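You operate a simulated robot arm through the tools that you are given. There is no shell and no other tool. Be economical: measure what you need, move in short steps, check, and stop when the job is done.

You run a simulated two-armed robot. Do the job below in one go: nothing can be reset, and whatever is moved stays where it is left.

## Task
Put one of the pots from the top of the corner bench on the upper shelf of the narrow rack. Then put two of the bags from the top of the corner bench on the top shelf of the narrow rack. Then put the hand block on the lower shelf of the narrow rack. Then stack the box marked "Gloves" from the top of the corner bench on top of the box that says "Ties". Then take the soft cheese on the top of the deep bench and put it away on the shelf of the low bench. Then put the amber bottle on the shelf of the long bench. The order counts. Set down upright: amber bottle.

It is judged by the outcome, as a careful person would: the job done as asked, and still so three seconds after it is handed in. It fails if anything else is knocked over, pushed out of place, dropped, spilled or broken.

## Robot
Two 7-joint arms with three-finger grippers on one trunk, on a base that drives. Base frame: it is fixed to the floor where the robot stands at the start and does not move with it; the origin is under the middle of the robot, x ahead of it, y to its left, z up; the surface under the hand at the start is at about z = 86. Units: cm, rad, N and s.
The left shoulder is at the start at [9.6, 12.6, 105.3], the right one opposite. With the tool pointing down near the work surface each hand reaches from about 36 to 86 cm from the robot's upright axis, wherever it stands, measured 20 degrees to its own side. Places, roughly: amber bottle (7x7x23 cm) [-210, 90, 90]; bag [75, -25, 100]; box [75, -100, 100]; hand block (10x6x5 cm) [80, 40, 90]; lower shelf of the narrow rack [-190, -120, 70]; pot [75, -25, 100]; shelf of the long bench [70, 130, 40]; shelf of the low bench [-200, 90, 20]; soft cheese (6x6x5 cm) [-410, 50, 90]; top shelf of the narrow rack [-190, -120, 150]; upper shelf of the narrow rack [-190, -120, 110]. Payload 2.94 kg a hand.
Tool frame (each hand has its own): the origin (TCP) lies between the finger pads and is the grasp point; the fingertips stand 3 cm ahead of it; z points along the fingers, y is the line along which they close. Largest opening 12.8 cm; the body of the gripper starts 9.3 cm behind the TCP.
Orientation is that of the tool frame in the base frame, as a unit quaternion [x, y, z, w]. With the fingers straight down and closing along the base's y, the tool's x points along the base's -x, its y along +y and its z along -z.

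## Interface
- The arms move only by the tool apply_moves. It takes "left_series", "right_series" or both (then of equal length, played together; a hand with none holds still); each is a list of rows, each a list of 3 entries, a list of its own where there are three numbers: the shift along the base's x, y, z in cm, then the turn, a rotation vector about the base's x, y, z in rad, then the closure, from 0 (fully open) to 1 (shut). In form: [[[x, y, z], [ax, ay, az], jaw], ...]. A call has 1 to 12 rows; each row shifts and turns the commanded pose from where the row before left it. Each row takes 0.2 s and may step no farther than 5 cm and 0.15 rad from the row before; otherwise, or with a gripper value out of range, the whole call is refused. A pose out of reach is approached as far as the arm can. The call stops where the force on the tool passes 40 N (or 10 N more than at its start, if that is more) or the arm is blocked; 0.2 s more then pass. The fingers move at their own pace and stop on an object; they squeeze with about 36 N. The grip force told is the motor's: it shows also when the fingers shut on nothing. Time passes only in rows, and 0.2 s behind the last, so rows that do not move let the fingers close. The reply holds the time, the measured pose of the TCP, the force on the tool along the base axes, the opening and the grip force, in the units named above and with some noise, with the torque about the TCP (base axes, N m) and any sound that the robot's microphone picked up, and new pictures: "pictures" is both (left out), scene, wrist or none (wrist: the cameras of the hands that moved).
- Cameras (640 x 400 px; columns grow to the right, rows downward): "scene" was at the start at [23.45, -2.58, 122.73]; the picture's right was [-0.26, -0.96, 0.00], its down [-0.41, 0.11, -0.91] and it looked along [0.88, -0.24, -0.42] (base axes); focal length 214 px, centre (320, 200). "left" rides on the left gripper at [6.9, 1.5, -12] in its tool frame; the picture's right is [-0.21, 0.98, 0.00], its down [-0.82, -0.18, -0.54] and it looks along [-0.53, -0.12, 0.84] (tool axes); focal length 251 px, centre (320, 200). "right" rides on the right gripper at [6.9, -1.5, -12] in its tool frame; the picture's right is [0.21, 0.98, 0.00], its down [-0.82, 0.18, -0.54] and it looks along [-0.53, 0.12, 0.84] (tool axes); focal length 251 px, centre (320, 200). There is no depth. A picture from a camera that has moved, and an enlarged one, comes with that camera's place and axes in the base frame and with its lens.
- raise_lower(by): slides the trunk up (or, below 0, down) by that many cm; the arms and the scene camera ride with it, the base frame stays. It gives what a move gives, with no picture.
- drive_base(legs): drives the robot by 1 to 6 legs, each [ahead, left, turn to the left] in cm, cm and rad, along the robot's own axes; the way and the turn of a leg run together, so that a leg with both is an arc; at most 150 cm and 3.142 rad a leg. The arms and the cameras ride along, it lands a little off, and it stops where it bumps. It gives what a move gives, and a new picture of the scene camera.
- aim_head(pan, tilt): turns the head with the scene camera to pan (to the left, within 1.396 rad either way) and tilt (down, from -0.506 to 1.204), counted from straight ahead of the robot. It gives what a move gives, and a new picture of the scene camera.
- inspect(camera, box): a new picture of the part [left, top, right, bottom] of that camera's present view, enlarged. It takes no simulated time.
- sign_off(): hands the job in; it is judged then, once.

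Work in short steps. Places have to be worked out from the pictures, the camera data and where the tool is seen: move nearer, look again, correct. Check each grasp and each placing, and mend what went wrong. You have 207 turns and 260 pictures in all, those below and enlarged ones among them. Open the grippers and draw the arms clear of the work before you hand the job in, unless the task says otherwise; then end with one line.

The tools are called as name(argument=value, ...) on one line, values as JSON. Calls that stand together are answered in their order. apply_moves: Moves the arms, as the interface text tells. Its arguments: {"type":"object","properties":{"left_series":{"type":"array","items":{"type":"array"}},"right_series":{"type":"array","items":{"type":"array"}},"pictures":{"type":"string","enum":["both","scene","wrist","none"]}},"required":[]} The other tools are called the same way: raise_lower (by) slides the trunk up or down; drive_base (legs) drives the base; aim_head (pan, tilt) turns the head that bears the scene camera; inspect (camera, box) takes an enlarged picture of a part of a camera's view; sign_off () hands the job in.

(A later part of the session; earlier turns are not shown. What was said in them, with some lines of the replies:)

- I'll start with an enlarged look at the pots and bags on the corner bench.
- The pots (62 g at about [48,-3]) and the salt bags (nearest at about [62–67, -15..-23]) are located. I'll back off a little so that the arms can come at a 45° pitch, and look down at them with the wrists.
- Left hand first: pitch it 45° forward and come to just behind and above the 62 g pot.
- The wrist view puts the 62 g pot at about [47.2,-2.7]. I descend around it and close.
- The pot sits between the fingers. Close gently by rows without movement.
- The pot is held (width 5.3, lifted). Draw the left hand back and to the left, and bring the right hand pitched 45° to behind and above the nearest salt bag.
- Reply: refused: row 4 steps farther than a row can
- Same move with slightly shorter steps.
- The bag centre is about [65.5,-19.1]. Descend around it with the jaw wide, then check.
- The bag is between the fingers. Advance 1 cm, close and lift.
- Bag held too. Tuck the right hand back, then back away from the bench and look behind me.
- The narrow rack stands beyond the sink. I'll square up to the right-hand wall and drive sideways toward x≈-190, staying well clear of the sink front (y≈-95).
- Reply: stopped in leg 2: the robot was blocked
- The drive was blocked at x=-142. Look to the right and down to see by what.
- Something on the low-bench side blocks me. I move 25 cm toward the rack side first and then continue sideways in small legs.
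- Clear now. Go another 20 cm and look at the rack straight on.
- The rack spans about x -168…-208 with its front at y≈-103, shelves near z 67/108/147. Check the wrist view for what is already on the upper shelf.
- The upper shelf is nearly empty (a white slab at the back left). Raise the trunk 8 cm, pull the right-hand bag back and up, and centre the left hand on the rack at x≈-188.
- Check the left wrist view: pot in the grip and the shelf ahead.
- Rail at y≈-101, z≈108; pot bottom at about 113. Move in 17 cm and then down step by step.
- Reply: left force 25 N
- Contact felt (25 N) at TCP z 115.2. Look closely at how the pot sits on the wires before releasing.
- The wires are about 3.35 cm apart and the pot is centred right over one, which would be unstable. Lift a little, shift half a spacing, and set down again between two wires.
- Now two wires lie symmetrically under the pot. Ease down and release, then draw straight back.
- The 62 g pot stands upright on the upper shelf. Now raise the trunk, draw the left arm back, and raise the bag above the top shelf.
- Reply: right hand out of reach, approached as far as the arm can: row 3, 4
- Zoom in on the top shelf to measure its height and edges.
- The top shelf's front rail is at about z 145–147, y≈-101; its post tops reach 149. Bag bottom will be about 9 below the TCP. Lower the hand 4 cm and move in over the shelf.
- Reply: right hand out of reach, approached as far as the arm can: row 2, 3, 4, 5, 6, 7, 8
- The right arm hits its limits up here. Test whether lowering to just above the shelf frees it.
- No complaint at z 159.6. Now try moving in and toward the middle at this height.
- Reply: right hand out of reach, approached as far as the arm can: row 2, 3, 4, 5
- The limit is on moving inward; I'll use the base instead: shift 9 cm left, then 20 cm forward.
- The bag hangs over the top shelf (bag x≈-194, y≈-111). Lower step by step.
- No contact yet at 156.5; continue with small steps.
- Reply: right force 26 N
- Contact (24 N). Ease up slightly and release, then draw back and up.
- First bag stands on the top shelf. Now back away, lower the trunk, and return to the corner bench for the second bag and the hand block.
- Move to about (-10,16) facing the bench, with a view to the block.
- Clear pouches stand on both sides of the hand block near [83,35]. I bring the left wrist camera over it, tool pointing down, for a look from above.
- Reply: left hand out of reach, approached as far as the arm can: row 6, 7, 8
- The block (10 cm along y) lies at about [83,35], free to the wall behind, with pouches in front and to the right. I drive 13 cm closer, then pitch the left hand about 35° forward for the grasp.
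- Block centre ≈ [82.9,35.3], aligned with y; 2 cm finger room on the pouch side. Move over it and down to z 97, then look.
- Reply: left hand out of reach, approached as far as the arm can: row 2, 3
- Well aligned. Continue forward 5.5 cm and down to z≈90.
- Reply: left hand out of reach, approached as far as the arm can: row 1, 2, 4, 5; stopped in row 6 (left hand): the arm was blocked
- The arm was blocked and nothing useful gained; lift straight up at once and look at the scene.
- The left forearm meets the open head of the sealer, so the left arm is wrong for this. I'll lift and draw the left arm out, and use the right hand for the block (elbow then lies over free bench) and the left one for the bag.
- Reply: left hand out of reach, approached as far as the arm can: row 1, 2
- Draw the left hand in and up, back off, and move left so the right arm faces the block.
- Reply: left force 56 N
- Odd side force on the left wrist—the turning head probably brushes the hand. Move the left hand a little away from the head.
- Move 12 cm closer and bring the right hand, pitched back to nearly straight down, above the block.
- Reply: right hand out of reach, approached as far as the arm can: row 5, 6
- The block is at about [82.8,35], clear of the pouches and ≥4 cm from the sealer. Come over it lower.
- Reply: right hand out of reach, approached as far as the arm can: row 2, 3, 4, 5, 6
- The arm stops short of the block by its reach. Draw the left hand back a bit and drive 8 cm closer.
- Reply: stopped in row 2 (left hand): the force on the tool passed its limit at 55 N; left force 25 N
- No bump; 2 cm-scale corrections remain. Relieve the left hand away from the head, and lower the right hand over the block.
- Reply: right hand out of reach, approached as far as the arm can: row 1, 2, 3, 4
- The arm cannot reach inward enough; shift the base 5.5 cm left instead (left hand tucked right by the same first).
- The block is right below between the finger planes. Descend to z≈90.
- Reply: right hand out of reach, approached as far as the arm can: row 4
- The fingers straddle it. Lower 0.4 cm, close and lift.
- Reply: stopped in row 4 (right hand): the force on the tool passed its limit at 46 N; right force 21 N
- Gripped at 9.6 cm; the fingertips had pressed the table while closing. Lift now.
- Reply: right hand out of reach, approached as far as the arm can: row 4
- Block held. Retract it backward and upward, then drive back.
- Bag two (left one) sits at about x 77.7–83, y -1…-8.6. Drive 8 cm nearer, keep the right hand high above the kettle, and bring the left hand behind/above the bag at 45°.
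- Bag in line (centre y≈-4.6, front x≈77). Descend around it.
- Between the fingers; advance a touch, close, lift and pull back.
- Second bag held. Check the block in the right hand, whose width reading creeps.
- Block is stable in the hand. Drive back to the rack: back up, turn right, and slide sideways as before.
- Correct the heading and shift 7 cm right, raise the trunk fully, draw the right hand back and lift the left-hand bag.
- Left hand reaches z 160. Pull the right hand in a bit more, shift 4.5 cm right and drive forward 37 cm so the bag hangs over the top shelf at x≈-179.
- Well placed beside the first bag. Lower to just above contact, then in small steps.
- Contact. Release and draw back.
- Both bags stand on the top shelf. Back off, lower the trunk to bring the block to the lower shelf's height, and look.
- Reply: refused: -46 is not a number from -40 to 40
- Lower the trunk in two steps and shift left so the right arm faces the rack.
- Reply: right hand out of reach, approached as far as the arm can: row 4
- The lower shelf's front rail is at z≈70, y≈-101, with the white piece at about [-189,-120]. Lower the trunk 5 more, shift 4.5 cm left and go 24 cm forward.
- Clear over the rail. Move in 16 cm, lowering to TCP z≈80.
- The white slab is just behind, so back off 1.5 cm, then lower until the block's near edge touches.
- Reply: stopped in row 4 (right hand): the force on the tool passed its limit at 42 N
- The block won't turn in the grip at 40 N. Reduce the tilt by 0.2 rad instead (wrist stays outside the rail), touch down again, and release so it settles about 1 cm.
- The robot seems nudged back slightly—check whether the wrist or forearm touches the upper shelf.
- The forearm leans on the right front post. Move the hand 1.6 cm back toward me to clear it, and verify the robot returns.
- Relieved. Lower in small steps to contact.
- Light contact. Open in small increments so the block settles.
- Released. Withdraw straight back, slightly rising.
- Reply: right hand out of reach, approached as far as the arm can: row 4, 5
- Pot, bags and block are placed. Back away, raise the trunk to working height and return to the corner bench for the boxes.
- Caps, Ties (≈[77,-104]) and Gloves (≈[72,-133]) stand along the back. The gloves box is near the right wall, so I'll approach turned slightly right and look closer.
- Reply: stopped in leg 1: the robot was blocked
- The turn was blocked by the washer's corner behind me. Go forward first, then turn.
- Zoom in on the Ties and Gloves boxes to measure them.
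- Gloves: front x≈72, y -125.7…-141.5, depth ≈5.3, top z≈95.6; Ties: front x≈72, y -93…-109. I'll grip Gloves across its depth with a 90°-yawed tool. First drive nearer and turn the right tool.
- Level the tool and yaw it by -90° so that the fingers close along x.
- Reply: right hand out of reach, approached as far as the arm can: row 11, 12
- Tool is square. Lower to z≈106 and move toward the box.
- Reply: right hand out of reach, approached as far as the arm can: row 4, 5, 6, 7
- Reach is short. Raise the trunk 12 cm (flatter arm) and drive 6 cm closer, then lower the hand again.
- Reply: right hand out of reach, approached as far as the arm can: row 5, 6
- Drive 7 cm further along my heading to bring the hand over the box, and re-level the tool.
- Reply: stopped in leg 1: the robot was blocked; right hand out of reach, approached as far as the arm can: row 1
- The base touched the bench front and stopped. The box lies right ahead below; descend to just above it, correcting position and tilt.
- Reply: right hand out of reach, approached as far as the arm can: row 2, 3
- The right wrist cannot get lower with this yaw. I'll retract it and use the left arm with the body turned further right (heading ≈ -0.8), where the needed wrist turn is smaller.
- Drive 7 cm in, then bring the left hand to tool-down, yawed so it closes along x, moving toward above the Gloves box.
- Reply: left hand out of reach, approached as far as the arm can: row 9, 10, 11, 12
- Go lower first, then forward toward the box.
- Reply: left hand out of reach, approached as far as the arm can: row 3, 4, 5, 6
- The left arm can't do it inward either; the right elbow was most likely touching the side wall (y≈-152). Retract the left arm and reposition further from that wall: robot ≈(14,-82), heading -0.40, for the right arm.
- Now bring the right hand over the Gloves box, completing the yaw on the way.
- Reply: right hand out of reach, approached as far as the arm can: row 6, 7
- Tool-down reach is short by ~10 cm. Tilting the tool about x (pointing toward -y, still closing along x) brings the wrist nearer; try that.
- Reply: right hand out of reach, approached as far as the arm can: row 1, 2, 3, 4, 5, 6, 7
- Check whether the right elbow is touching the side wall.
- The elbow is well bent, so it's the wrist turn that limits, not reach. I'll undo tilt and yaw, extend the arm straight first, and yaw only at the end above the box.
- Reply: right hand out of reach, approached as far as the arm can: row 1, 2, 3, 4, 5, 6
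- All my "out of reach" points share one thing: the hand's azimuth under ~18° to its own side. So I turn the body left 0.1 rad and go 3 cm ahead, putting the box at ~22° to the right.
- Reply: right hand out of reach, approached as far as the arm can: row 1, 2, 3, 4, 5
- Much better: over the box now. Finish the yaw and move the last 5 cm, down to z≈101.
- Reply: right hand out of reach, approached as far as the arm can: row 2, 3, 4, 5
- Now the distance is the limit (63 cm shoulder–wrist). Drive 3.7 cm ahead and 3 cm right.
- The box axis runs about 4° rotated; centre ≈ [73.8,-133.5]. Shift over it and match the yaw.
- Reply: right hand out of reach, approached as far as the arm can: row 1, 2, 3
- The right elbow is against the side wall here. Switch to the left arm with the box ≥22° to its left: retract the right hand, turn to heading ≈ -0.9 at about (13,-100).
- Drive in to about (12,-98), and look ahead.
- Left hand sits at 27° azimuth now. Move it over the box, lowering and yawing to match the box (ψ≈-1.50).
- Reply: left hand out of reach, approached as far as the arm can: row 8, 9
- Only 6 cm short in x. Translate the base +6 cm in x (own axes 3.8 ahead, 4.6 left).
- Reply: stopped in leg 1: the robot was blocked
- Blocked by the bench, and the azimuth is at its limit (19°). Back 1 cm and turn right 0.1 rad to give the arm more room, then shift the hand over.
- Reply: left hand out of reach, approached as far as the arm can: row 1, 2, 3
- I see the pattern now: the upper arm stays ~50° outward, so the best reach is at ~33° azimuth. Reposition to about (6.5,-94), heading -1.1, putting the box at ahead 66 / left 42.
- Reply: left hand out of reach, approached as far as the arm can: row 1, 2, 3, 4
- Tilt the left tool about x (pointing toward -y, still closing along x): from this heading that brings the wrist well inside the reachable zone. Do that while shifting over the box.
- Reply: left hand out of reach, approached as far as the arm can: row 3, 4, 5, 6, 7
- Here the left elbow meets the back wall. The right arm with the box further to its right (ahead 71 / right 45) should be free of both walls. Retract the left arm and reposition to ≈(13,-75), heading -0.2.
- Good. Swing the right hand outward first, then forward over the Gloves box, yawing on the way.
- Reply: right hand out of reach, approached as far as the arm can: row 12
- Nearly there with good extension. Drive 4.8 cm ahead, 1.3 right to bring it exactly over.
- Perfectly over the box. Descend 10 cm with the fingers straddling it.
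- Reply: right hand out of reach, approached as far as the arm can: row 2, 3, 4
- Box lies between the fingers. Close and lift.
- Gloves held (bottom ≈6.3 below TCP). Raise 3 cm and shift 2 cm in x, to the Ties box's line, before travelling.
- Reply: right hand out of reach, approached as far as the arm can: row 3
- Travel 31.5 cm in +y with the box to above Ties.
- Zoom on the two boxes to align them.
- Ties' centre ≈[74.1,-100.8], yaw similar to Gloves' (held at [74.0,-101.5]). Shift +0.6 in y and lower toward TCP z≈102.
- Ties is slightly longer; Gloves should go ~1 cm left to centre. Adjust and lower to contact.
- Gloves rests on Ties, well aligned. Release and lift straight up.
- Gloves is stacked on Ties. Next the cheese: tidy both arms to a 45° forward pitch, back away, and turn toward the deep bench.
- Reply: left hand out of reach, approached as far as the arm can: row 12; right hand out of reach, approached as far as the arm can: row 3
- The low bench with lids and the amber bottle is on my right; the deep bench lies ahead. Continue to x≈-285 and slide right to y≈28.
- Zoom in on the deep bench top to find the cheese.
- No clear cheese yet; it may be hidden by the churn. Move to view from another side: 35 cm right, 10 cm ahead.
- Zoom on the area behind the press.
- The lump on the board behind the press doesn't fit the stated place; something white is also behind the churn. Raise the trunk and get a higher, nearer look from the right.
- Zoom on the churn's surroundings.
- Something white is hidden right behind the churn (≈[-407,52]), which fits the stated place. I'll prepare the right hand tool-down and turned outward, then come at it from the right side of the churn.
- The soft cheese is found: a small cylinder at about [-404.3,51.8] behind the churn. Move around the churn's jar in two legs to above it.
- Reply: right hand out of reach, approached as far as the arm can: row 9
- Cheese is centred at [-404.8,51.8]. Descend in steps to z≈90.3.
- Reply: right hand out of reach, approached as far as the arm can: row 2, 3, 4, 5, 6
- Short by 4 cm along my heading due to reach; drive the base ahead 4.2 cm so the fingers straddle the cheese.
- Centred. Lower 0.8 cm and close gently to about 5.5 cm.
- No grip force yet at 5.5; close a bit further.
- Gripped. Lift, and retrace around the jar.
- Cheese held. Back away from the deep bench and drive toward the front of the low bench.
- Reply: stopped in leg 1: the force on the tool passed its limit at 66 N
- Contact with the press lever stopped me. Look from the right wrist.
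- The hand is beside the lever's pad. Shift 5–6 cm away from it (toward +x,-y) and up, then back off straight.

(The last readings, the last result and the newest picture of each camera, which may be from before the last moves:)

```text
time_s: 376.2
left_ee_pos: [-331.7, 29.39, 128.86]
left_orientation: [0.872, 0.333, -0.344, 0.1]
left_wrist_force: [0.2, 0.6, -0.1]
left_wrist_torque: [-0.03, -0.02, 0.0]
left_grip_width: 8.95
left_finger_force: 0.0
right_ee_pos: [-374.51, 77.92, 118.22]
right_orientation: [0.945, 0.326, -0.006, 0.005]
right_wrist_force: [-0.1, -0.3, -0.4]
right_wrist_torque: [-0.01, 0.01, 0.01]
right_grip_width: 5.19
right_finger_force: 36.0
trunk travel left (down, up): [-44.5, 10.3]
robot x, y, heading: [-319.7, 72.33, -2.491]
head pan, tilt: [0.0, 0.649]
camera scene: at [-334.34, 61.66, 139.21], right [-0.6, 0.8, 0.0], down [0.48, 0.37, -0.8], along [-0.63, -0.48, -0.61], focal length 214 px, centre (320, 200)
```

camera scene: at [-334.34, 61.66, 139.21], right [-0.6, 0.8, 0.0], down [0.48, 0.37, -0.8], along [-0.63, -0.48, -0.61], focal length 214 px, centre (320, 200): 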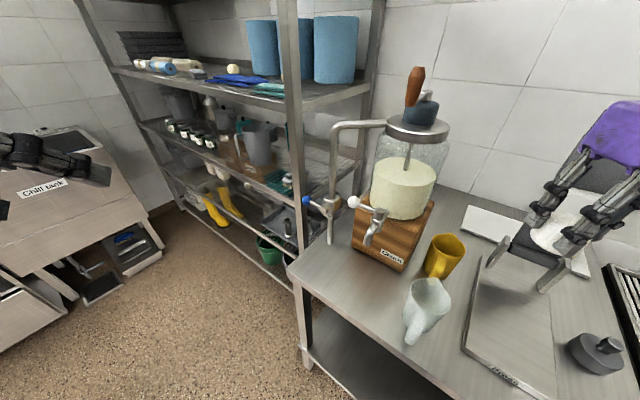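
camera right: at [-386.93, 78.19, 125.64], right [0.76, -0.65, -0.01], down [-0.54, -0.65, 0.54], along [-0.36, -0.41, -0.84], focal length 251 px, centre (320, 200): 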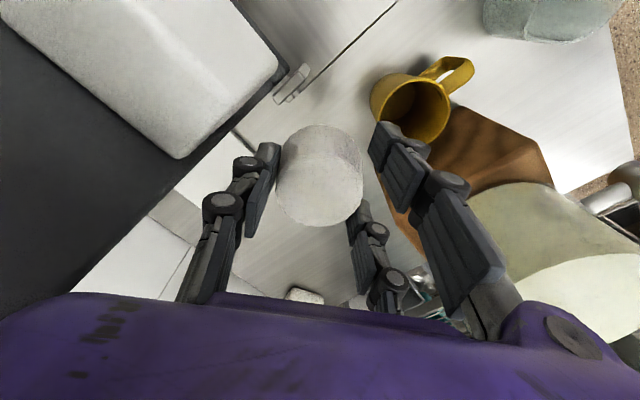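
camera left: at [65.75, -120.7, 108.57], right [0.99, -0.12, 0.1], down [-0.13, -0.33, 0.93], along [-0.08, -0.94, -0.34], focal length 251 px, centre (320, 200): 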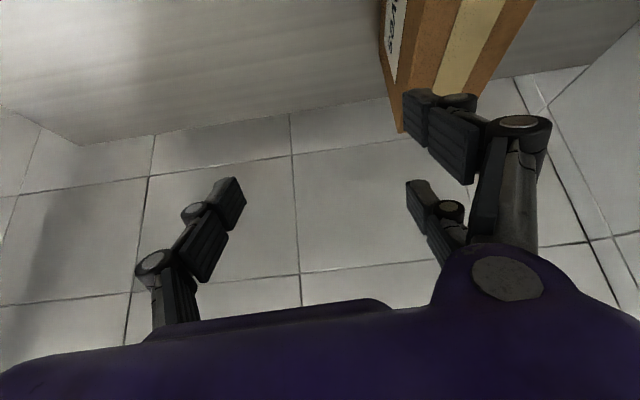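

Clear of the lever. Continue away and round to the front of the low bench.

drive_base(legs=[[-15, 0, 0], [23, 71, 0], [0, 0, -2.218], [-42, 0, 0], [0, -75, 0]])

aim_head(pan=0.0, tilt=0.6)

```text
time_s: 397.8
left_ee_pos: [-239.25, 4.36, 128.93]
left_orientation: [0.685, -0.634, -0.242, -0.264]
left_wrist_force: [-0.2, -0.1, 0.6]
left_wrist_torque: [0.01, -0.01, 0.06]
left_grip_width: 8.98
left_finger_force: 0.1
right_ee_pos: [-174.48, 8.91, 118.17]
right_orientation: [0.711, -0.703, -0.006, -0.004]
right_wrist_force: [-0.2, 0.1, -1.8]
right_wrist_torque: [-0.01, 0.03, -0.03]
right_grip_width: 5.15
right_finger_force: 36.1
trunk travel left (down, up): [-44.5, 10.3]
robot x, y, heading: [-211.76, -31.28, 1.561]
head pan, tilt: [0.0, 0.649]
camera scene: at [-211.67, -13.42, 139.23], right [1.0, -0.01, 0.0], down [0.0, -0.6, -0.8], along [0.0, 0.8, -0.6], focal length 214 px, centre (320, 200)
```

scene: 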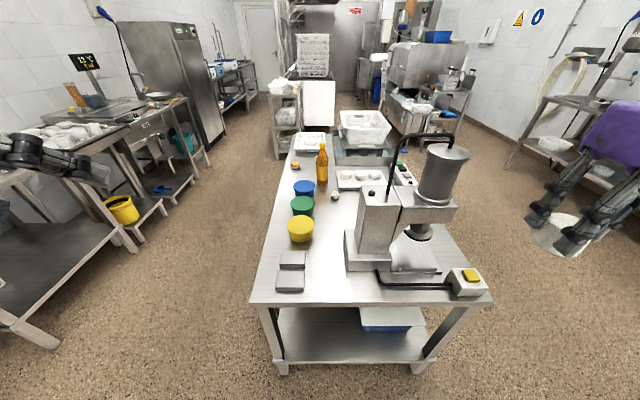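

```text
time_s: 398.4
left_ee_pos: [-239.17, 4.4, 128.95]
left_orientation: [0.684, -0.635, -0.243, -0.264]
left_wrist_force: [-0.5, -0.4, -0.4]
left_wrist_torque: [0.01, 0.03, -0.02]
left_grip_width: 8.97
left_finger_force: 0.0
right_ee_pos: [-174.37, 8.87, 118.18]
right_orientation: [0.711, -0.703, -0.007, -0.002]
right_wrist_force: [-0.4, 0.3, -1.3]
right_wrist_torque: [0.04, -0.03, 0.01]
right_grip_width: 5.16
right_finger_force: 35.8
trunk travel left (down, up): [-44.5, 10.3]
robot x, y, heading: [-212.31, -31.27, 1.563]
head pan, tilt: [0.0, 0.6]
camera scene: at [-211.66, -13.26, 139.65], right [1.0, -0.01, 0.0], down [0.0, -0.57, -0.82], along [0.0, 0.82, -0.57], focal length 214 px, centre (320, 200)
```

scene: 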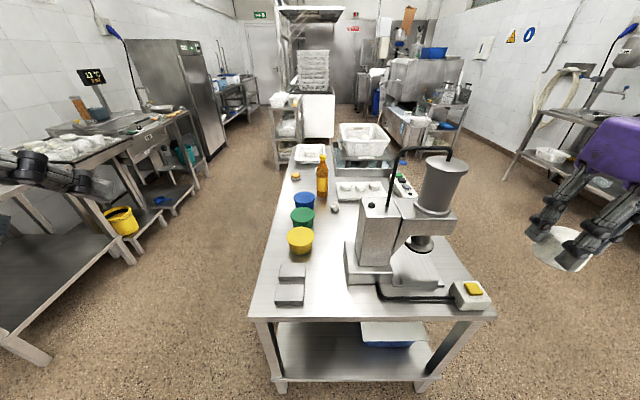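

The low bench is an island (front y≈20, x -233…-158, top z≈73, shelf z≈20 with free room at the left). Shift left so the right hand is at x≈-210, lower the trunk fully, and lower the hand in front of the bench.

drive_base(legs=[[-4, 36, 0.008]])

raise_lower(by=-40)

raise_lower(by=-3)

apply_moves(right_series=[[[0, 0, -4.5], [0, 0, 0], 0.62], [[0, 0, -4.5], [0, 0, 0], 0.62], [[0, 0, -4.5], [0, 0, 0], 0.62], [[0, 0, -4.5], [0, 0, 0], 0.62], [[0, 0, -4.5], [0, 0, 0], 0.62], [[0, 0, -4.5], [0, 0, 0], 0.62], [[0, 0, -4.5], [0, 0, 0], 0.62], [[0, 0, -4.5], [0, 0, 0], 0.62]], pictures="none")

```text
time_s: 402.1
left_ee_pos: [-275.23, -0.08, 128.99]
left_orientation: [0.689, -0.63, -0.245, -0.262]
left_wrist_force: [-0.4, 0.6, 0.9]
left_wrist_torque: [0.01, -0.01, -0.02]
left_grip_width: 8.97
left_finger_force: 0.0
right_ee_pos: [-210.7, 5.35, 118.29]
right_orientation: [0.715, -0.699, -0.006, -0.002]
right_wrist_force: [-0.2, -0.8, -1.3]
right_wrist_torque: [-0.02, -0.01, 0.02]
right_grip_width: 5.14
right_finger_force: 36.1
trunk travel left (down, up): [-44.5, 10.3]
robot x, y, heading: [-247.58, -35.19, 1.579]
head pan, tilt: [0.0, 0.6]
camera scene: at [-247.58, -17.3, 139.65], right [1.0, 0.01, 0.0], down [0.0, -0.56, -0.83], along [-0.01, 0.83, -0.56], focal length 214 px, centre (320, 200)
```

scene: 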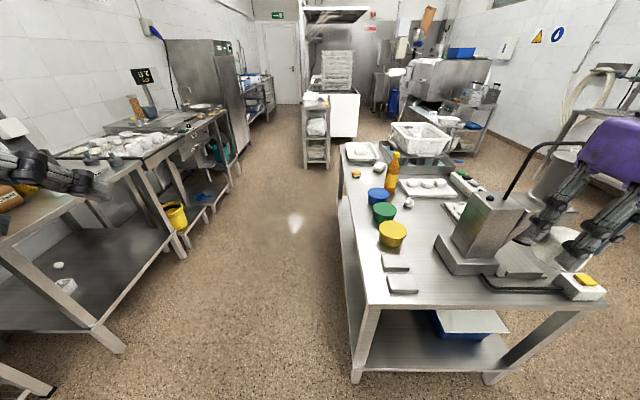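

```text
time_s: 405.9
left_ee_pos: [-275.35, 8.56, 80.56]
left_orientation: [0.719, -0.658, -0.152, -0.165]
left_wrist_force: [0.3, 0.1, 1.1]
left_wrist_torque: [0.02, 0.01, 0.03]
left_grip_width: 8.97
left_finger_force: 0.0
right_ee_pos: [-210.73, 5.34, 78.2]
right_orientation: [0.716, -0.698, -0.006, -0.003]
right_wrist_force: [0.1, -1.0, -0.7]
right_wrist_torque: [0.0, 0.0, 0.0]
right_grip_width: 5.11
right_finger_force: 36.0
trunk travel left (down, up): [-4.5, 50.3]
robot x, y, heading: [-247.52, -35.42, 1.582]
head pan, tilt: [0.0, 0.6]
```

```text
time_s: 406.7
left_ee_pos: [-275.34, 9.05, 78.13]
left_orientation: [0.719, -0.659, -0.149, -0.162]
left_wrist_force: [0.4, 0.6, 0.5]
left_wrist_torque: [0.03, -0.02, 0.01]
left_grip_width: 8.93
left_finger_force: 0.1
right_ee_pos: [-210.74, 5.32, 75.26]
right_orientation: [0.716, -0.699, -0.007, -0.003]
right_wrist_force: [-0.7, 0.0, -1.0]
right_wrist_torque: [-0.04, 0.0, -0.03]
right_grip_width: 5.11
right_finger_force: 36.4
trunk travel left (down, up): [-1.5, 53.3]
robot x, y, heading: [-247.48, -35.16, 1.577]
head pan, tilt: [0.0, 0.6]
```

```text
time_s: 408.5
left_ee_pos: [-275.48, 9.17, 78.17]
left_orientation: [0.72, -0.658, -0.15, -0.162]
left_wrist_force: [-0.5, -0.5, 0.4]
left_wrist_torque: [0.01, -0.03, -0.01]
left_grip_width: 8.96
left_finger_force: 0.3
right_ee_pos: [-211.09, 5.59, 39.21]
right_orientation: [0.716, -0.698, -0.008, -0.004]
right_wrist_force: [0.2, -0.1, -0.8]
right_wrist_torque: [0.02, -0.02, -0.01]
right_grip_width: 5.15
right_finger_force: 35.8
trunk travel left (down, up): [-1.5, 53.3]
robot x, y, heading: [-247.22, -35.18, 1.58]
head pan, tilt: [0.0, 0.6]
```

Hand is at z 39 in front of the shelf opening. Lower to z≈30 and move forward 22 cm over the shelf.

apply_moves(right_series=[[[0, 0, -4.5], [0, 0, 0], 0.62], [[0, 1, -4.2], [0, 0, 0], 0.62], [[0, 4, 0], [0, 0, 0], 0.62], [[0, 4, 0], [0, 0, 0], 0.62], [[0, 4, 0], [0, 0, 0], 0.62], [[0, 4, 0], [0, 0, 0], 0.62], [[0, 4, 0], [0, 0, 0], 0.62], [[0, 2, 0], [0, 0, 0], 0.62]], pictures="both")

```text
time_s: 410.3
left_ee_pos: [-275.51, 9.1, 77.99]
left_orientation: [0.72, -0.658, -0.15, -0.162]
left_wrist_force: [0.4, 0.1, -0.3]
left_wrist_torque: [-0.02, 0.01, -0.02]
left_grip_width: 8.95
left_finger_force: 0.0
right_ee_pos: [-210.75, 28.01, 30.56]
right_orientation: [0.716, -0.698, -0.005, -0.003]
right_wrist_force: [0.1, -0.2, -1.5]
right_wrist_torque: [0.01, -0.02, 0.01]
right_grip_width: 5.12
right_finger_force: 36.0
trunk travel left (down, up): [-1.5, 53.3]
robot x, y, heading: [-247.68, -35.54, 1.573]
head pan, tilt: [0.0, 0.6]
camera scene: at [-247.71, -3.6, 94.59], right [1.0, 0.01, 0.0], down [0.0, -0.57, -0.82], along [-0.01, 0.82, -0.57], focal length 214 px, centre (320, 200)
camera right: at [-208.99, 21.03, 42.37], right [-0.97, -0.24, 0.0], down [-0.2, 0.81, 0.55], along [-0.13, 0.54, -0.83], focal length 251 px, centre (320, 200)
```

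scene: 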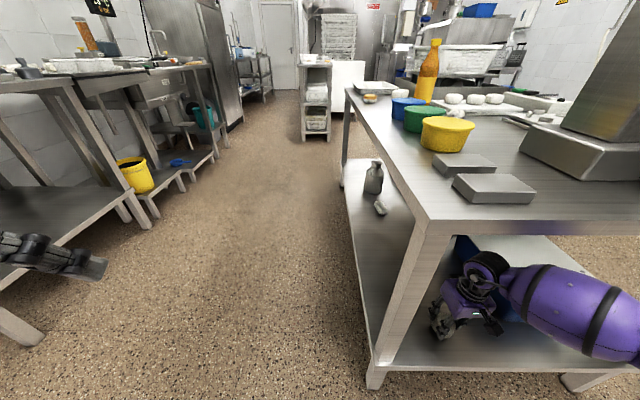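
right: 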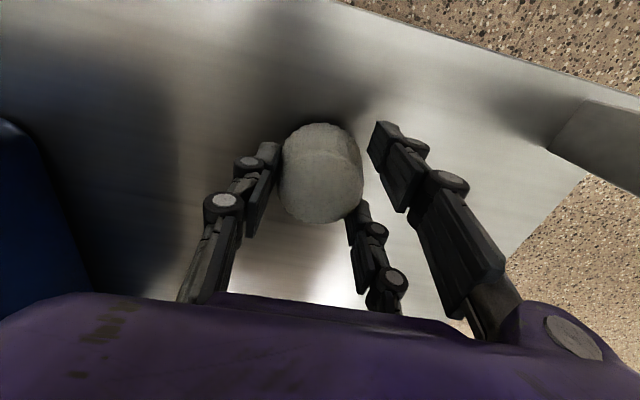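

Over the shelf, 9 cm inside the edge. Lower to contact.

apply_moves(right_series=[[[0, 1, -2], [0, 0, 0], 0.62], [[0, 0.5, -2], [0, 0, 0], 0.62], [[0, 0, -1], [0, 0, 0], 0.62], [[0, 0, -0.4], [0, 0, 0], 0.62], [[0, 0, -0.3], [0, 0, 0], 0.62]], pictures="none")

```text
time_s: 410.9
left_ee_pos: [-275.46, 8.95, 78.09]
left_orientation: [0.718, -0.66, -0.149, -0.164]
left_wrist_force: [-0.7, 1.0, 0.5]
left_wrist_torque: [0.02, 0.01, -0.01]
left_grip_width: 8.94
left_finger_force: 0.1
right_ee_pos: [-210.8, 30.28, 28.12]
right_orientation: [0.715, -0.699, -0.012, -0.009]
right_wrist_force: [-1.4, -4.9, 21.5]
right_wrist_torque: [-0.44, -0.18, -0.07]
right_grip_width: 4.96
right_finger_force: 36.1
trunk travel left (down, up): [-1.5, 53.3]
robot x, y, heading: [-247.72, -35.59, 1.578]
head pan, tilt: [0.0, 0.6]
stopped in row 3 (right hand): the force on the tool passed its limit at 69 N (the readings are from after the stop); the commanded pose is now the measured one
```

Firm contact at TCP 28.1 (shelf slightly higher than thought). Ease up slightly and release.

apply_moves(right_series=[[[0, 0, 0.3], [0, 0, 0], 0.6], [[0, 0, 0], [0, 0, 0], 0.5], [[0, 0, 0], [0, 0, 0], 0.35], [[0, 0, 0], [0, 0, 0], 0.25], [[0, 0, 0], [0, 0, 0], 0.25]], pictures="wrist")

```text
time_s: 412.1
left_ee_pos: [-275.46, 9.02, 78.12]
left_orientation: [0.72, -0.658, -0.15, -0.162]
left_wrist_force: [0.3, 0.2, -0.5]
left_wrist_torque: [0.05, -0.01, 0.0]
left_grip_width: 8.96
left_finger_force: 0.1
right_ee_pos: [-210.64, 30.27, 28.05]
right_orientation: [0.716, -0.698, -0.012, -0.008]
right_wrist_force: [0.6, -0.2, 1.2]
right_wrist_torque: [0.01, 0.01, 0.01]
right_grip_width: 9.59
right_finger_force: 0.1
trunk travel left (down, up): [-1.5, 53.3]
robot x, y, heading: [-247.62, -35.27, 1.579]
head pan, tilt: [0.0, 0.6]
camera right: at [-209.0, 23.04, 39.75], right [-0.97, -0.24, 0.0], down [-0.2, 0.8, 0.56], along [-0.13, 0.55, -0.83], focal length 251 px, centre (320, 200)
```

right: 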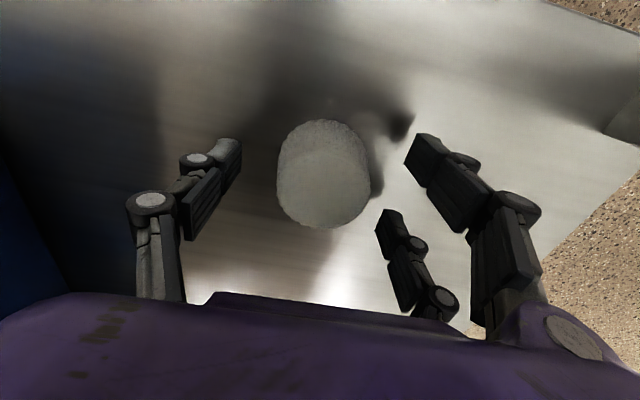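

The cheese stands on the shelf. Withdraw straight back with a small lift, then raise.

apply_moves(right_series=[[[0, -2, 1], [0, 0, 0], 0.2], [[0, -4, 0.5], [0, 0, 0], 0.2], [[0, -4.5, 0.5], [0, 0, 0], 0.2], [[0, -4.5, 0.5], [0, 0, 0], 0.2], [[0, -4.5, 0], [0, 0, 0], 0.2], [[0, -4.5, 0], [0, 0, 0], 0.2], [[0, -1, 4], [0, 0, 0], 0.2], [[0, 0, 4.5], [0, 0, 0], 0.2], [[0, 0, 4.5], [0, 0, 0], 0.2], [[0, 0, 4.5], [0, 0, 0], 0.2], [[0, 0, 4.5], [0, 0, 0], 0.2], [[0, 0, 4.5], [0, 0, 0], 0.2]], pictures="scene")

```text
time_s: 414.7
left_ee_pos: [-275.51, 8.87, 78.17]
left_orientation: [0.719, -0.658, -0.15, -0.163]
left_wrist_force: [0.6, 0.3, 0.4]
left_wrist_torque: [-0.02, 0.01, -0.03]
left_grip_width: 8.97
left_finger_force: 0.1
right_ee_pos: [-210.54, 5.52, 57.5]
right_orientation: [0.715, -0.699, -0.012, -0.005]
right_wrist_force: [-0.3, 0.3, 0.9]
right_wrist_torque: [0.01, -0.01, -0.03]
right_grip_width: 10.23
right_finger_force: 0.1
right hand out of reach, approached as far as the arm can: row 12
trunk travel left (down, up): [-1.5, 53.3]
robot x, y, heading: [-247.6, -35.56, 1.575]
head pan, tilt: [0.0, 0.6]
camera scene: at [-247.71, -3.7, 94.62], right [1.0, 0.01, 0.0], down [0.0, -0.56, -0.83], along [-0.01, 0.83, -0.56], focal length 214 px, centre (320, 200)
```

scene: 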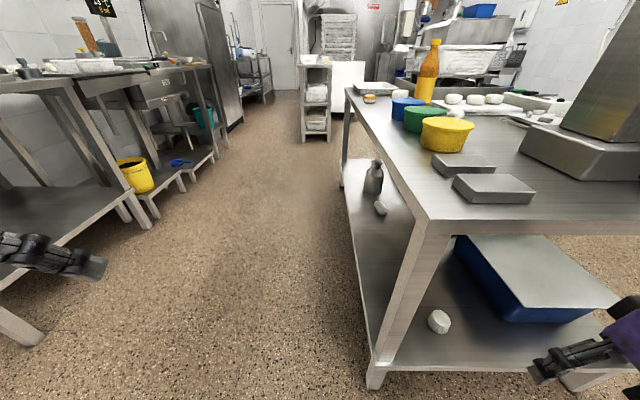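

Cheese is on the shelf. Next the amber bottle (≈[-210.5,86], z 73–97) from the island's left side: raise the trunk, go round to the west side, face east.

raise_lower(by=35)

drive_base(legs=[[0, 38, 0], [93, 0, 0], [0, 0, -1.573]])

apply_moves(left_series=[[[0, 0, 0], [0, -0.115, 0], 0.2], [[0, 0, 0], [0, -0.115, 0], 0.2], [[0, 0, 0], [0, -0.115, 0], 0.2]], pictures="wrist")

```text
time_s: 418.1
left_ee_pos: [-275.5, 8.99, 113.04]
left_orientation: [0.719, -0.659, -0.15, -0.162]
left_wrist_force: [0.0, -1.7, 1.2]
left_wrist_torque: [-0.01, -0.01, -0.02]
left_grip_width: 8.95
left_finger_force: 0.0
right_ee_pos: [-210.45, 5.83, 92.08]
right_orientation: [0.715, -0.699, -0.012, -0.008]
right_wrist_force: [0.3, 0.4, -0.2]
right_wrist_torque: [-0.01, 0.0, -0.01]
right_grip_width: 10.25
right_finger_force: 0.2
trunk travel left (down, up): [-36.5, 18.3]
robot x, y, heading: [-247.36, -35.37, 1.581]
head pan, tilt: [0.0, 0.6]
```

```text
time_s: 430.2
left_ee_pos: [-241.52, 82.34, 113.15]
left_orientation: [-0.039, 0.975, -0.01, 0.22]
left_wrist_force: [-0.1, -0.8, -0.2]
left_wrist_torque: [-0.01, -0.03, 0.0]
left_grip_width: 8.97
left_finger_force: 0.1
right_ee_pos: [-244.98, 17.33, 91.97]
right_orientation: [-0.008, 1.0, 0.003, 0.014]
right_wrist_force: [-0.8, -0.6, 0.2]
right_wrist_torque: [0.03, 0.02, 0.03]
right_grip_width: 10.24
right_finger_force: 0.1
trunk travel left (down, up): [-36.5, 18.3]
robot x, y, heading: [-286.16, 54.61, 0.0]
head pan, tilt: [0.0, 0.6]
camera scene: at [-265.08, 54.56, 131.08], right [0.0, -1.0, 0.0], down [-0.56, 0.0, -0.83], along [0.83, 0.0, -0.56], focal length 214 px, centre (320, 200)
```

scene: 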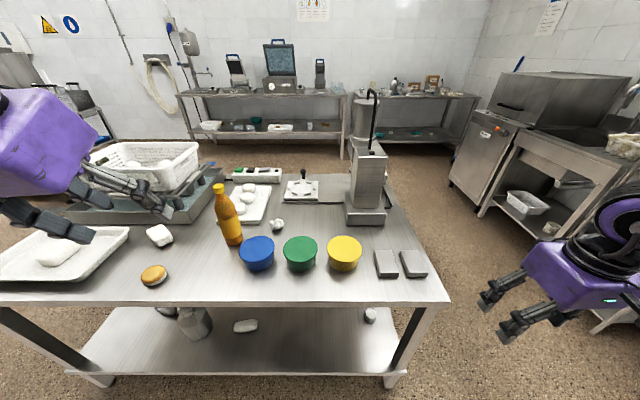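

```text
time_s: 431.0
left_ee_pos: [-241.35, 83.03, 113.42]
left_orientation: [-0.055, 0.936, -0.011, 0.348]
left_wrist_force: [0.1, -0.2, 0.3]
left_wrist_torque: [0.0, -0.03, 0.01]
left_grip_width: 10.25
left_finger_force: 0.1
left hand out of reach, approached as far as the arm can: row 3
right_ee_pos: [-245.18, 17.27, 92.12]
right_orientation: [-0.008, 1.0, 0.003, 0.013]
right_wrist_force: [-0.4, -0.3, 0.8]
right_wrist_torque: [-0.02, -0.05, 0.02]
right_grip_width: 10.24
right_finger_force: 0.1
trunk travel left (down, up): [-36.5, 18.3]
robot x, y, heading: [-286.06, 54.57, -0.002]
head pan, tilt: [0.0, 0.6]
camera left: at [-254.39, 83.59, 117.9], right [0.07, 0.99, 0.08], down [0.28, -0.1, 0.95], along [0.96, -0.04, -0.29], focal length 251 px, centre (320, 200)
```

left: 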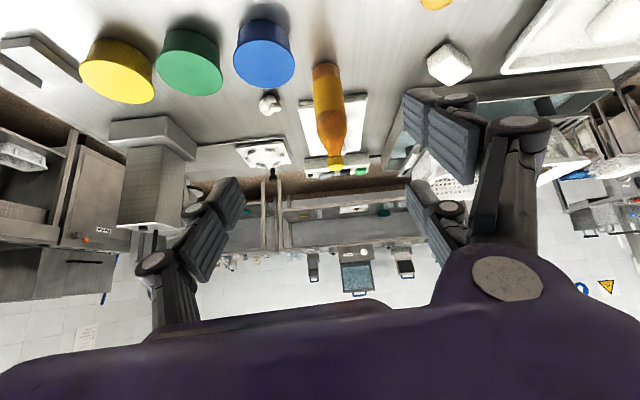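

Bottle at about [-207.8,85.8]. Approach along the tool's 45° line with the fingers open, stopping short to check.

apply_moves(left_series=[[[3.3, 0.3, -3.2], [0, -0.02, -0.015], 0.15], [[3.3, 0.3, -3.2], [0, -0.02, -0.015], 0.15], [[3.3, 0.3, -3.2], [0, -0.02, -0.015], 0.15], [[3.3, 0.3, -3.2], [0, 0, -0.015], 0.15], [[3.3, 0.3, -3.2], [0, 0, -0.015], 0.15], [[3.3, 0.3, -3.2], [0, 0, -0.015], 0.15], [[3.3, 0.3, -3.2], [0, 0, -0.01], 0.15]], pictures="wrist")

```text
time_s: 432.6
left_ee_pos: [-217.9, 85.04, 91.1]
left_orientation: [-0.009, 0.927, -0.03, 0.374]
left_wrist_force: [-0.2, 0.2, -0.2]
left_wrist_torque: [0.0, 0.03, 0.01]
left_grip_width: 10.87
left_finger_force: 0.0
right_ee_pos: [-245.04, 17.21, 92.04]
right_orientation: [-0.007, 1.0, 0.004, 0.012]
right_wrist_force: [0.7, -0.9, -0.9]
right_wrist_torque: [0.01, 0.0, 0.0]
right_grip_width: 10.27
right_finger_force: 0.0
trunk travel left (down, up): [-36.5, 18.3]
robot x, y, heading: [-285.95, 54.82, 0.005]
head pan, tilt: [0.0, 0.6]
camera left: at [-231.05, 86.92, 94.75], right [0.16, 0.98, 0.09], down [0.22, -0.12, 0.97], along [0.96, -0.14, -0.23], focal length 251 px, centre (320, 200)
```

left: 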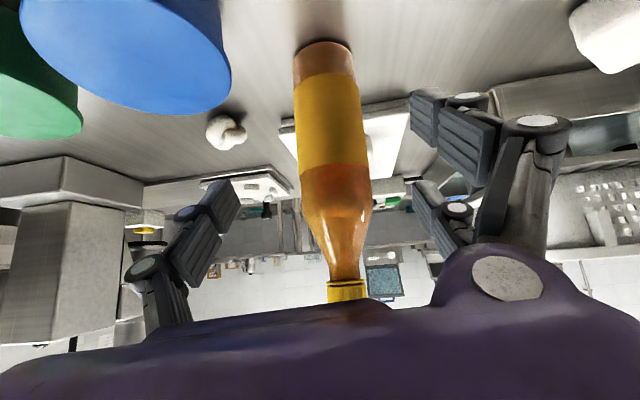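

Well centred. Finish the approach to z≈80.6 and close.

apply_moves(left_series=[[[3.4, 0.1, -3.4], [0, 0, 0], 0.15], [[3.4, 0.1, -3.4], [0, 0, 0], 0.15], [[3.4, 0, -3.4], [0, 0, 0], 0.15], [[0, 0, 0], [0, 0, 0], 0.15], [[0, 0, 0], [0, 0, 0], 1], [[0, 0, 0], [0, 0, 0], 1], [[0, 0, 0], [0, 0, 0], 1]], pictures="wrist")

```text
time_s: 434.2
left_ee_pos: [-208.38, 85.77, 81.68]
left_orientation: [-0.01, 0.927, -0.029, 0.374]
left_wrist_force: [1.9, 3.6, 3.9]
left_wrist_torque: [0.35, -0.13, -0.01]
left_grip_width: 5.96
left_finger_force: 35.9
left hand out of reach, approached as far as the arm can: row 3
right_ee_pos: [-245.07, 17.41, 92.13]
right_orientation: [-0.008, 1.0, 0.003, 0.014]
right_wrist_force: [0.3, 0.9, 0.2]
right_wrist_torque: [-0.02, 0.0, -0.02]
right_grip_width: 10.23
right_finger_force: 0.0
trunk travel left (down, up): [-36.5, 18.3]
robot x, y, heading: [-286.23, 54.7, 0.004]
head pan, tilt: [0.0, 0.6]
camera left: at [-221.55, 87.64, 85.27], right [0.16, 0.98, 0.09], down [0.21, -0.12, 0.97], along [0.96, -0.13, -0.23], focal length 251 px, centre (320, 200)
```

left: 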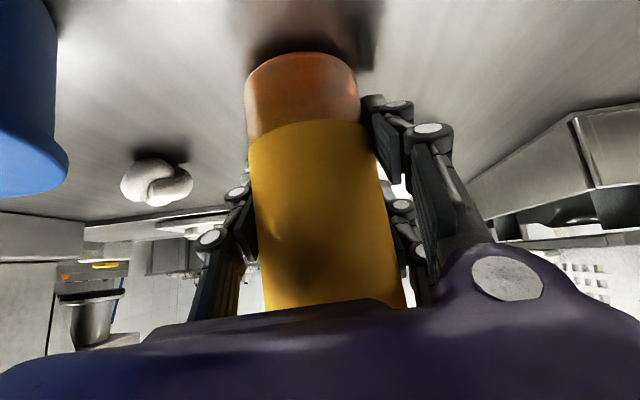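

Gripped (6.0 cm). Lift and check that it holds upright.

apply_moves(left_series=[[[0, 0, 1.5], [0, 0, 0], 1], [[0, 0, 4], [0, 0, 0], 1], [[0, 0, 4], [0, 0, 0], 1], [[-1, 0, 4], [0, 0, 0], 1], [[-3, 0, 3], [0, 0, 0], 1], [[-4, 0, 1], [0, 0, 0], 1], [[-4, 0, 1], [0, 0, 0], 1], [[-4, 0, 0], [0, 0, 0], 1], [[-4, 0, 0], [0, 0, 0], 1]], pictures="scene")

```text
time_s: 436.2
left_ee_pos: [-228.77, 85.75, 99.81]
left_orientation: [-0.008, 0.927, -0.031, 0.374]
left_wrist_force: [0.1, 0.1, -3.6]
left_wrist_torque: [-0.04, 0.03, -0.05]
left_grip_width: 5.99
left_finger_force: 35.7
right_ee_pos: [-245.11, 17.51, 92.18]
right_orientation: [-0.007, 1.0, 0.001, 0.013]
right_wrist_force: [0.1, 1.5, -1.0]
right_wrist_torque: [-0.07, -0.01, 0.0]
right_grip_width: 10.25
right_finger_force: 0.1
trunk travel left (down, up): [-36.5, 18.3]
robot x, y, heading: [-286.25, 54.49, -0.0]
head pan, tilt: [0.0, 0.6]
camera scene: at [-265.12, 54.83, 131.07], right [0.0, -1.0, 0.0], down [-0.56, 0.0, -0.83], along [0.83, 0.0, -0.56], focal length 214 px, centre (320, 200)
```

scene: 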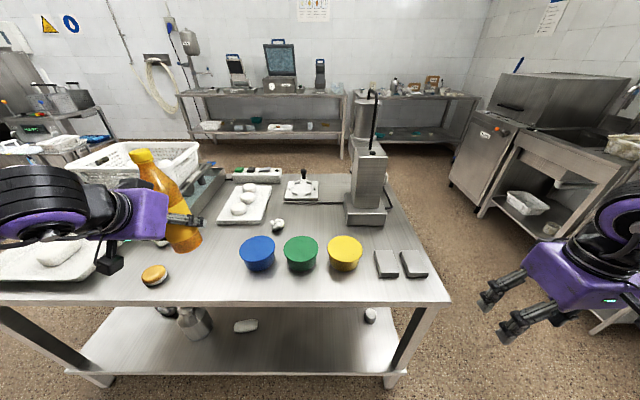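

Bottle held upright. Travel: south past the island, east along y≈-35, then north to the long bench.

drive_base(legs=[[0, -89, 0], [125, 0, 0], [120, 0, 0], [0, 89, 0]])

```text
time_s: 464.0
left_ee_pos: [14.79, 86.9, 100.07]
left_orientation: [-0.011, 0.927, -0.029, 0.374]
left_wrist_force: [-0.6, 0.0, -4.5]
left_wrist_torque: [-0.03, -0.05, 0.06]
left_grip_width: 5.95
left_finger_force: 36.0
right_ee_pos: [-1.58, 18.69, 91.92]
right_orientation: [-0.01, 1.0, 0.003, 0.015]
right_wrist_force: [-0.2, 0.3, -0.1]
right_wrist_torque: [-0.01, 0.03, -0.03]
right_grip_width: 10.26
right_finger_force: 0.1
trunk travel left (down, up): [-36.5, 18.3]
robot x, y, heading: [-42.75, 55.95, 0.01]
head pan, tilt: [0.0, 0.6]
camera scene: at [-21.65, 55.89, 131.07], right [0.0, -1.0, 0.0], down [-0.57, 0.0, -0.82], along [0.82, 0.0, -0.57], focal length 214 px, centre (320, 200)
```

scene: 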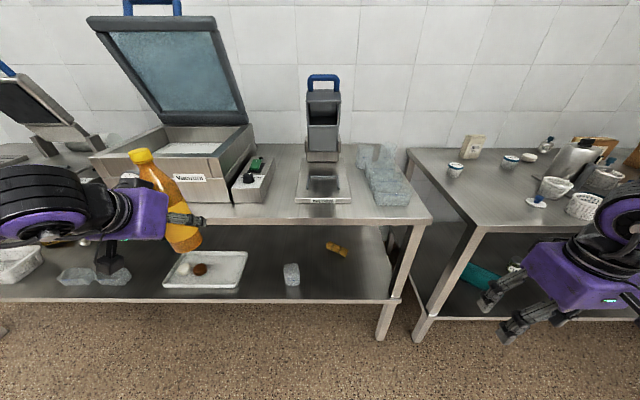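

Shelf front ≈x 32, z≈39; free slot between the cup (y 70) and the tray (y>94): target [43,83]. Lower the trunk and the hand in front of the bench.

raise_lower(by=-35)

apply_moves(left_series=[[[0, -1, -3], [0, 0, 0], 1], [[0, -1, -3], [0, 0, 0], 1], [[0, -1, -3], [0, 0, 0], 1], [[0, -1, -2], [0, 0, 0], 1]], pictures="none")

drive_base(legs=[[18, 0, -0.01]])

inspect(camera="left", box=[0, 0, 640, 400])

```text
time_s: 467.4
left_ee_pos: [14.71, 86.9, 65.04]
left_orientation: [-0.01, 0.927, -0.03, 0.373]
left_wrist_force: [-1.2, -0.3, -4.5]
left_wrist_torque: [0.02, -0.04, 0.02]
left_grip_width: 5.95
left_finger_force: 36.2
right_ee_pos: [-1.56, 18.61, 57.1]
right_orientation: [-0.01, 1.0, 0.003, 0.014]
right_wrist_force: [-0.3, 0.5, -0.3]
right_wrist_torque: [0.0, 0.0, -0.01]
right_grip_width: 10.24
right_finger_force: 0.1
trunk travel left (down, up): [-1.5, 53.3]
robot x, y, heading: [-42.49, 55.8, 0.0]
head pan, tilt: [0.0, 0.6]
```

```text
time_s: 468.4
left_ee_pos: [14.93, 82.95, 54.0]
left_orientation: [-0.01, 0.927, -0.03, 0.375]
left_wrist_force: [-0.6, 0.4, -5.6]
left_wrist_torque: [0.01, -0.07, 0.02]
left_grip_width: 5.94
left_finger_force: 36.2
right_ee_pos: [-1.46, 18.69, 57.12]
right_orientation: [-0.01, 1.0, 0.003, 0.013]
right_wrist_force: [0.2, -0.3, -0.3]
right_wrist_torque: [-0.01, 0.01, 0.01]
right_grip_width: 10.25
right_finger_force: 0.0
trunk travel left (down, up): [-1.5, 53.3]
robot x, y, heading: [-42.7, 55.94, 0.006]
head pan, tilt: [0.0, 0.6]
```

```text
time_s: 469.9
left_ee_pos: [33.17, 82.62, 53.94]
left_orientation: [-0.007, 0.927, -0.031, 0.373]
left_wrist_force: [1.0, 0.0, -4.6]
left_wrist_torque: [-0.01, -0.09, 0.01]
left_grip_width: 5.97
left_finger_force: 36.5
right_ee_pos: [16.4, 18.44, 56.99]
right_orientation: [-0.006, 1.0, 0.003, 0.013]
right_wrist_force: [-0.3, -0.7, -0.1]
right_wrist_torque: [0.0, 0.0, 0.01]
right_grip_width: 10.24
right_finger_force: 0.0
trunk travel left (down, up): [-1.5, 53.3]
robot x, y, heading: [-24.3, 55.5, -0.003]
head pan, tilt: [0.0, 0.6]
camera scene: at [7.59, 55.74, 94.57], right [0.0, -1.0, 0.0], down [-0.57, 0.0, -0.82], along [0.82, 0.0, -0.57], focal length 214 px, centre (320, 200)
```

scene: 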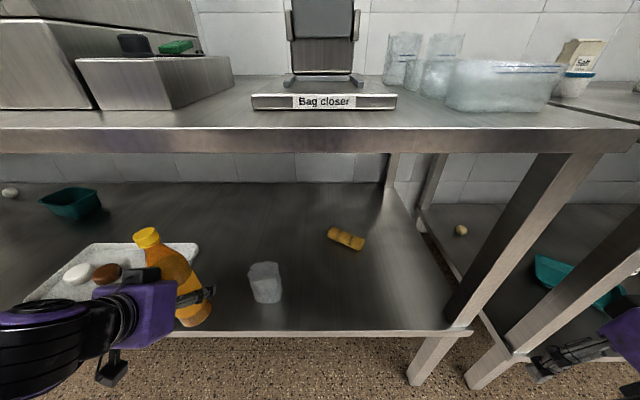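

```text
1.00 times, centred on (320, 200) of left (not enlarged: the box is as wide or as high as the picture)
camera zoom: at [20.06, 84.45, 57.73], right [0.16, 0.98, 0.09], down [0.22, -0.12, 0.97], along [0.96, -0.14, -0.23], focal length 251 px, centre (320, 200)
```

zoom: 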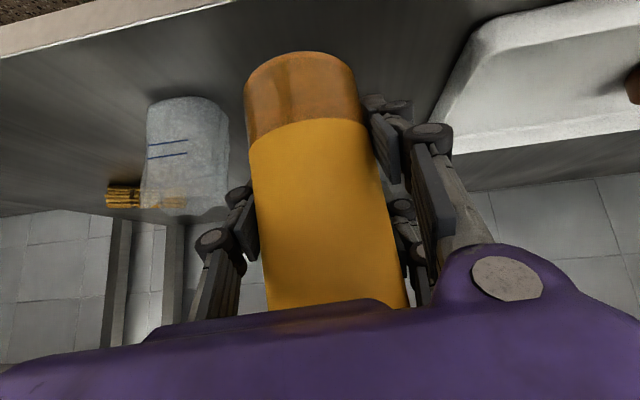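

Clear path into the slot. Move in 10 cm and lower gradually.

apply_moves(left_series=[[[3.5, 0, 0], [0, 0, 0], 1], [[3.5, 0, 0], [0, 0, 0], 1], [[3, 0, 0], [0, 0, 0], 1], [[0, 0, -2], [0, 0, 0], 1], [[0, 0, -2], [0, 0, 0], 1], [[0, 0, -1], [0, 0, 0], 1]], pictures="wrist")

```text
time_s: 471.3
left_ee_pos: [43.34, 82.46, 49.12]
left_orientation: [-0.008, 0.927, -0.031, 0.374]
left_wrist_force: [0.4, -0.4, -3.2]
left_wrist_torque: [-0.04, -0.04, -0.01]
left_grip_width: 5.95
left_finger_force: 36.3
right_ee_pos: [16.54, 18.35, 56.96]
right_orientation: [-0.006, 1.0, 0.003, 0.013]
right_wrist_force: [-0.4, 0.2, 0.2]
right_wrist_torque: [0.01, -0.02, 0.0]
right_grip_width: 10.25
right_finger_force: 0.0
trunk travel left (down, up): [-1.5, 53.3]
robot x, y, heading: [-24.3, 55.82, -0.007]
head pan, tilt: [0.0, 0.6]
camera left: at [30.15, 84.41, 52.74], right [0.16, 0.98, 0.09], down [0.22, -0.12, 0.97], along [0.96, -0.14, -0.23], focal length 251 px, centre (320, 200)
```

left: 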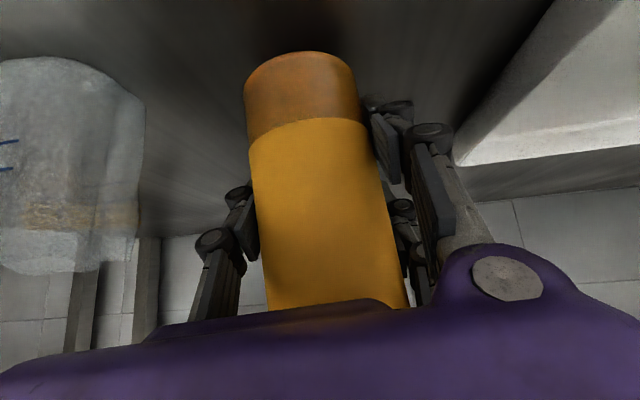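

Lower in small steps until contact.

apply_moves(left_series=[[[0, 0, -0.5], [0, 0, 0], 1], [[0, 0, -0.4], [0, 0, 0], 1], [[0, 0, -0.4], [0, 0, 0], 1]], pictures="none")

```text
time_s: 472.1
left_ee_pos: [43.17, 82.56, 47.86]
left_orientation: [-0.008, 0.927, -0.031, 0.373]
left_wrist_force: [0.5, 0.1, -3.9]
left_wrist_torque: [-0.02, -0.03, 0.01]
left_grip_width: 5.98
left_finger_force: 35.8
right_ee_pos: [16.49, 18.45, 57.1]
right_orientation: [-0.007, 1.0, 0.003, 0.013]
right_wrist_force: [0.2, 0.6, -0.3]
right_wrist_torque: [-0.05, 0.0, 0.05]
right_grip_width: 10.25
right_finger_force: 0.0
trunk travel left (down, up): [-1.5, 53.3]
robot x, y, heading: [-24.59, 56.01, -0.003]
head pan, tilt: [0.0, 0.6]
```

apply_moves(left_series=[[[0, 0, -0.4], [0, 0, 0], 1], [[0, 0, -0.3], [0, 0, 0], 1], [[0, 0, -0.3], [0, 0, 0], 1]], pictures="none")

```text
time_s: 472.9
left_ee_pos: [43.36, 82.34, 47.23]
left_orientation: [-0.006, 0.925, -0.03, 0.379]
left_wrist_force: [-1.6, 4.0, 35.5]
left_wrist_torque: [0.96, 0.04, 0.03]
left_grip_width: 5.99
left_finger_force: 35.9
right_ee_pos: [16.23, 18.34, 57.06]
right_orientation: [-0.006, 1.0, 0.004, 0.015]
right_wrist_force: [-0.4, 0.6, -1.2]
right_wrist_torque: [0.01, 0.01, 0.03]
right_grip_width: 10.23
right_finger_force: 0.1
trunk travel left (down, up): [-1.5, 53.3]
robot x, y, heading: [-24.42, 55.9, -0.004]
head pan, tilt: [0.0, 0.6]
```

Contact at 47.2. Ease up 0.3 and open gradually.

apply_moves(left_series=[[[0, 0, 0.3], [0, 0, 0], 1], [[0, 0, 0], [0, 0, 0], 0.52], [[0, 0, 0], [0, 0, 0], 0.5], [[0, 0, 0], [0, 0, 0], 0.45], [[0, 0, 0], [0, 0, 0], 0.35], [[0, 0, 0], [0, 0, 0], 0.25]], pictures="wrist")

```text
time_s: 474.3
left_ee_pos: [43.16, 82.44, 47.02]
left_orientation: [-0.007, 0.927, -0.031, 0.374]
left_wrist_force: [0.6, -0.8, -0.9]
left_wrist_torque: [0.03, -0.04, 0.02]
left_grip_width: 9.61
left_finger_force: 0.0
right_ee_pos: [16.43, 18.37, 57.18]
right_orientation: [-0.006, 1.0, 0.002, 0.014]
right_wrist_force: [-0.1, -0.1, 0.4]
right_wrist_torque: [0.01, 0.02, 0.0]
right_grip_width: 10.24
right_finger_force: 0.0
trunk travel left (down, up): [-1.5, 53.3]
robot x, y, heading: [-24.46, 56.15, -0.005]
head pan, tilt: [0.0, 0.6]
camera left: at [30.05, 84.41, 50.74], right [0.16, 0.98, 0.09], down [0.22, -0.12, 0.97], along [0.96, -0.14, -0.23], focal length 251 px, centre (320, 200)
```

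left: 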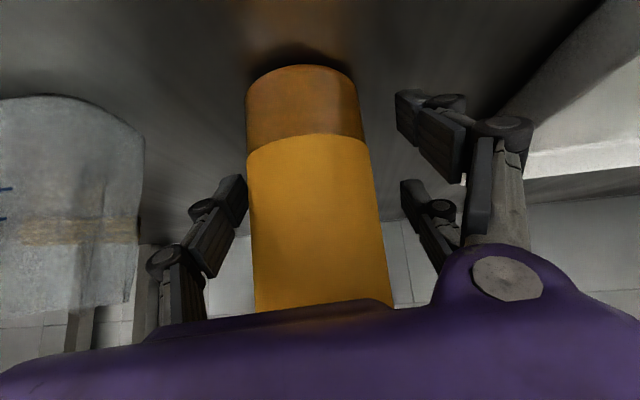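

The bottle stands. Centre the open fingers (−0.8 in y) and withdraw straight back.

apply_moves(left_series=[[[0, -0.8, 0], [0, 0, 0], 0.2], [[-2, 0, 0.3], [0, 0, 0], 0.2], [[-3, 0, 0.5], [0, 0, 0], 0.2], [[-4, 0, 0.5], [0, 0, 0], 0.2], [[-4, 0, 0.5], [0, 0, 0], 0.2], [[-4, 0, 0.5], [0, 0, 0], 0.2], [[-4, 0, 0.5], [0, 0, 0], 0.2]], pictures="none")

drive_base(legs=[[-25, 0, 0]])

```text
time_s: 475.9
left_ee_pos: [32.01, 81.55, 52.75]
left_orientation: [-0.006, 0.928, -0.032, 0.371]
left_wrist_force: [0.4, 0.4, -0.1]
left_wrist_torque: [-0.01, 0.0, -0.01]
left_grip_width: 10.25
left_finger_force: 0.1
left hand out of reach, approached as far as the arm can: row 3, 4, 5, 6, 7
right_ee_pos: [16.41, 18.39, 57.05]
right_orientation: [-0.006, 1.0, 0.002, 0.014]
right_wrist_force: [0.1, -0.5, -0.8]
right_wrist_torque: [0.01, 0.03, -0.02]
right_grip_width: 10.24
right_finger_force: 0.0
trunk travel left (down, up): [-1.5, 53.3]
robot x, y, heading: [-24.65, 56.03, 0.001]
head pan, tilt: [0.0, 0.6]
```

```text
time_s: 477.7
left_ee_pos: [6.84, 81.68, 52.72]
left_orientation: [-0.008, 0.928, -0.03, 0.371]
left_wrist_force: [0.9, -0.1, -0.7]
left_wrist_torque: [0.01, -0.04, 0.01]
left_grip_width: 10.23
left_finger_force: 0.1
right_ee_pos: [-8.49, 18.54, 57.1]
right_orientation: [-0.007, 1.0, 0.003, 0.014]
right_wrist_force: [0.6, 0.4, 0.3]
right_wrist_torque: [-0.02, -0.02, 0.0]
right_grip_width: 10.25
right_finger_force: 0.1
trunk travel left (down, up): [-1.5, 53.3]
robot x, y, heading: [-49.26, 55.78, -0.003]
head pan, tilt: [0.0, 0.6]
camera scene: at [-17.5, 55.81, 94.6], right [0.0, -1.0, 0.0], down [-0.56, 0.0, -0.83], along [0.83, 0.0, -0.56], focal length 214 px, centre (320, 200)
```

scene: 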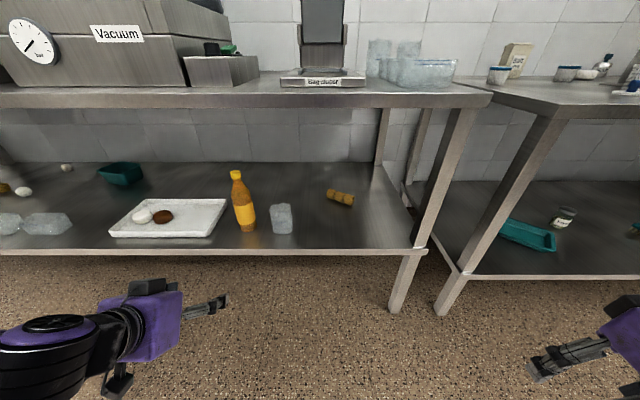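

The amber bottle stands upright on the long bench's shelf, and both hands are empty, open and clear. All seven placements were checked along the way, so I hand in.

sign_off()

```text
The job is handed in.
```

I finished all seven placements in the order you gave and handed the job in. The 62 g pot is on the upper shelf of the narrow rack, two salt bags are on its top shelf and the hand block is on its lower shelf. Gloves is stacked on Ties, the soft cheese is on the low bench's shelf, and the amber bottle stands upright on the long bench's shelf. While carrying the cheese, my hand bumped the press lever on the deep bench (66 N); it looked unchanged afterwards, and I did not check it further.
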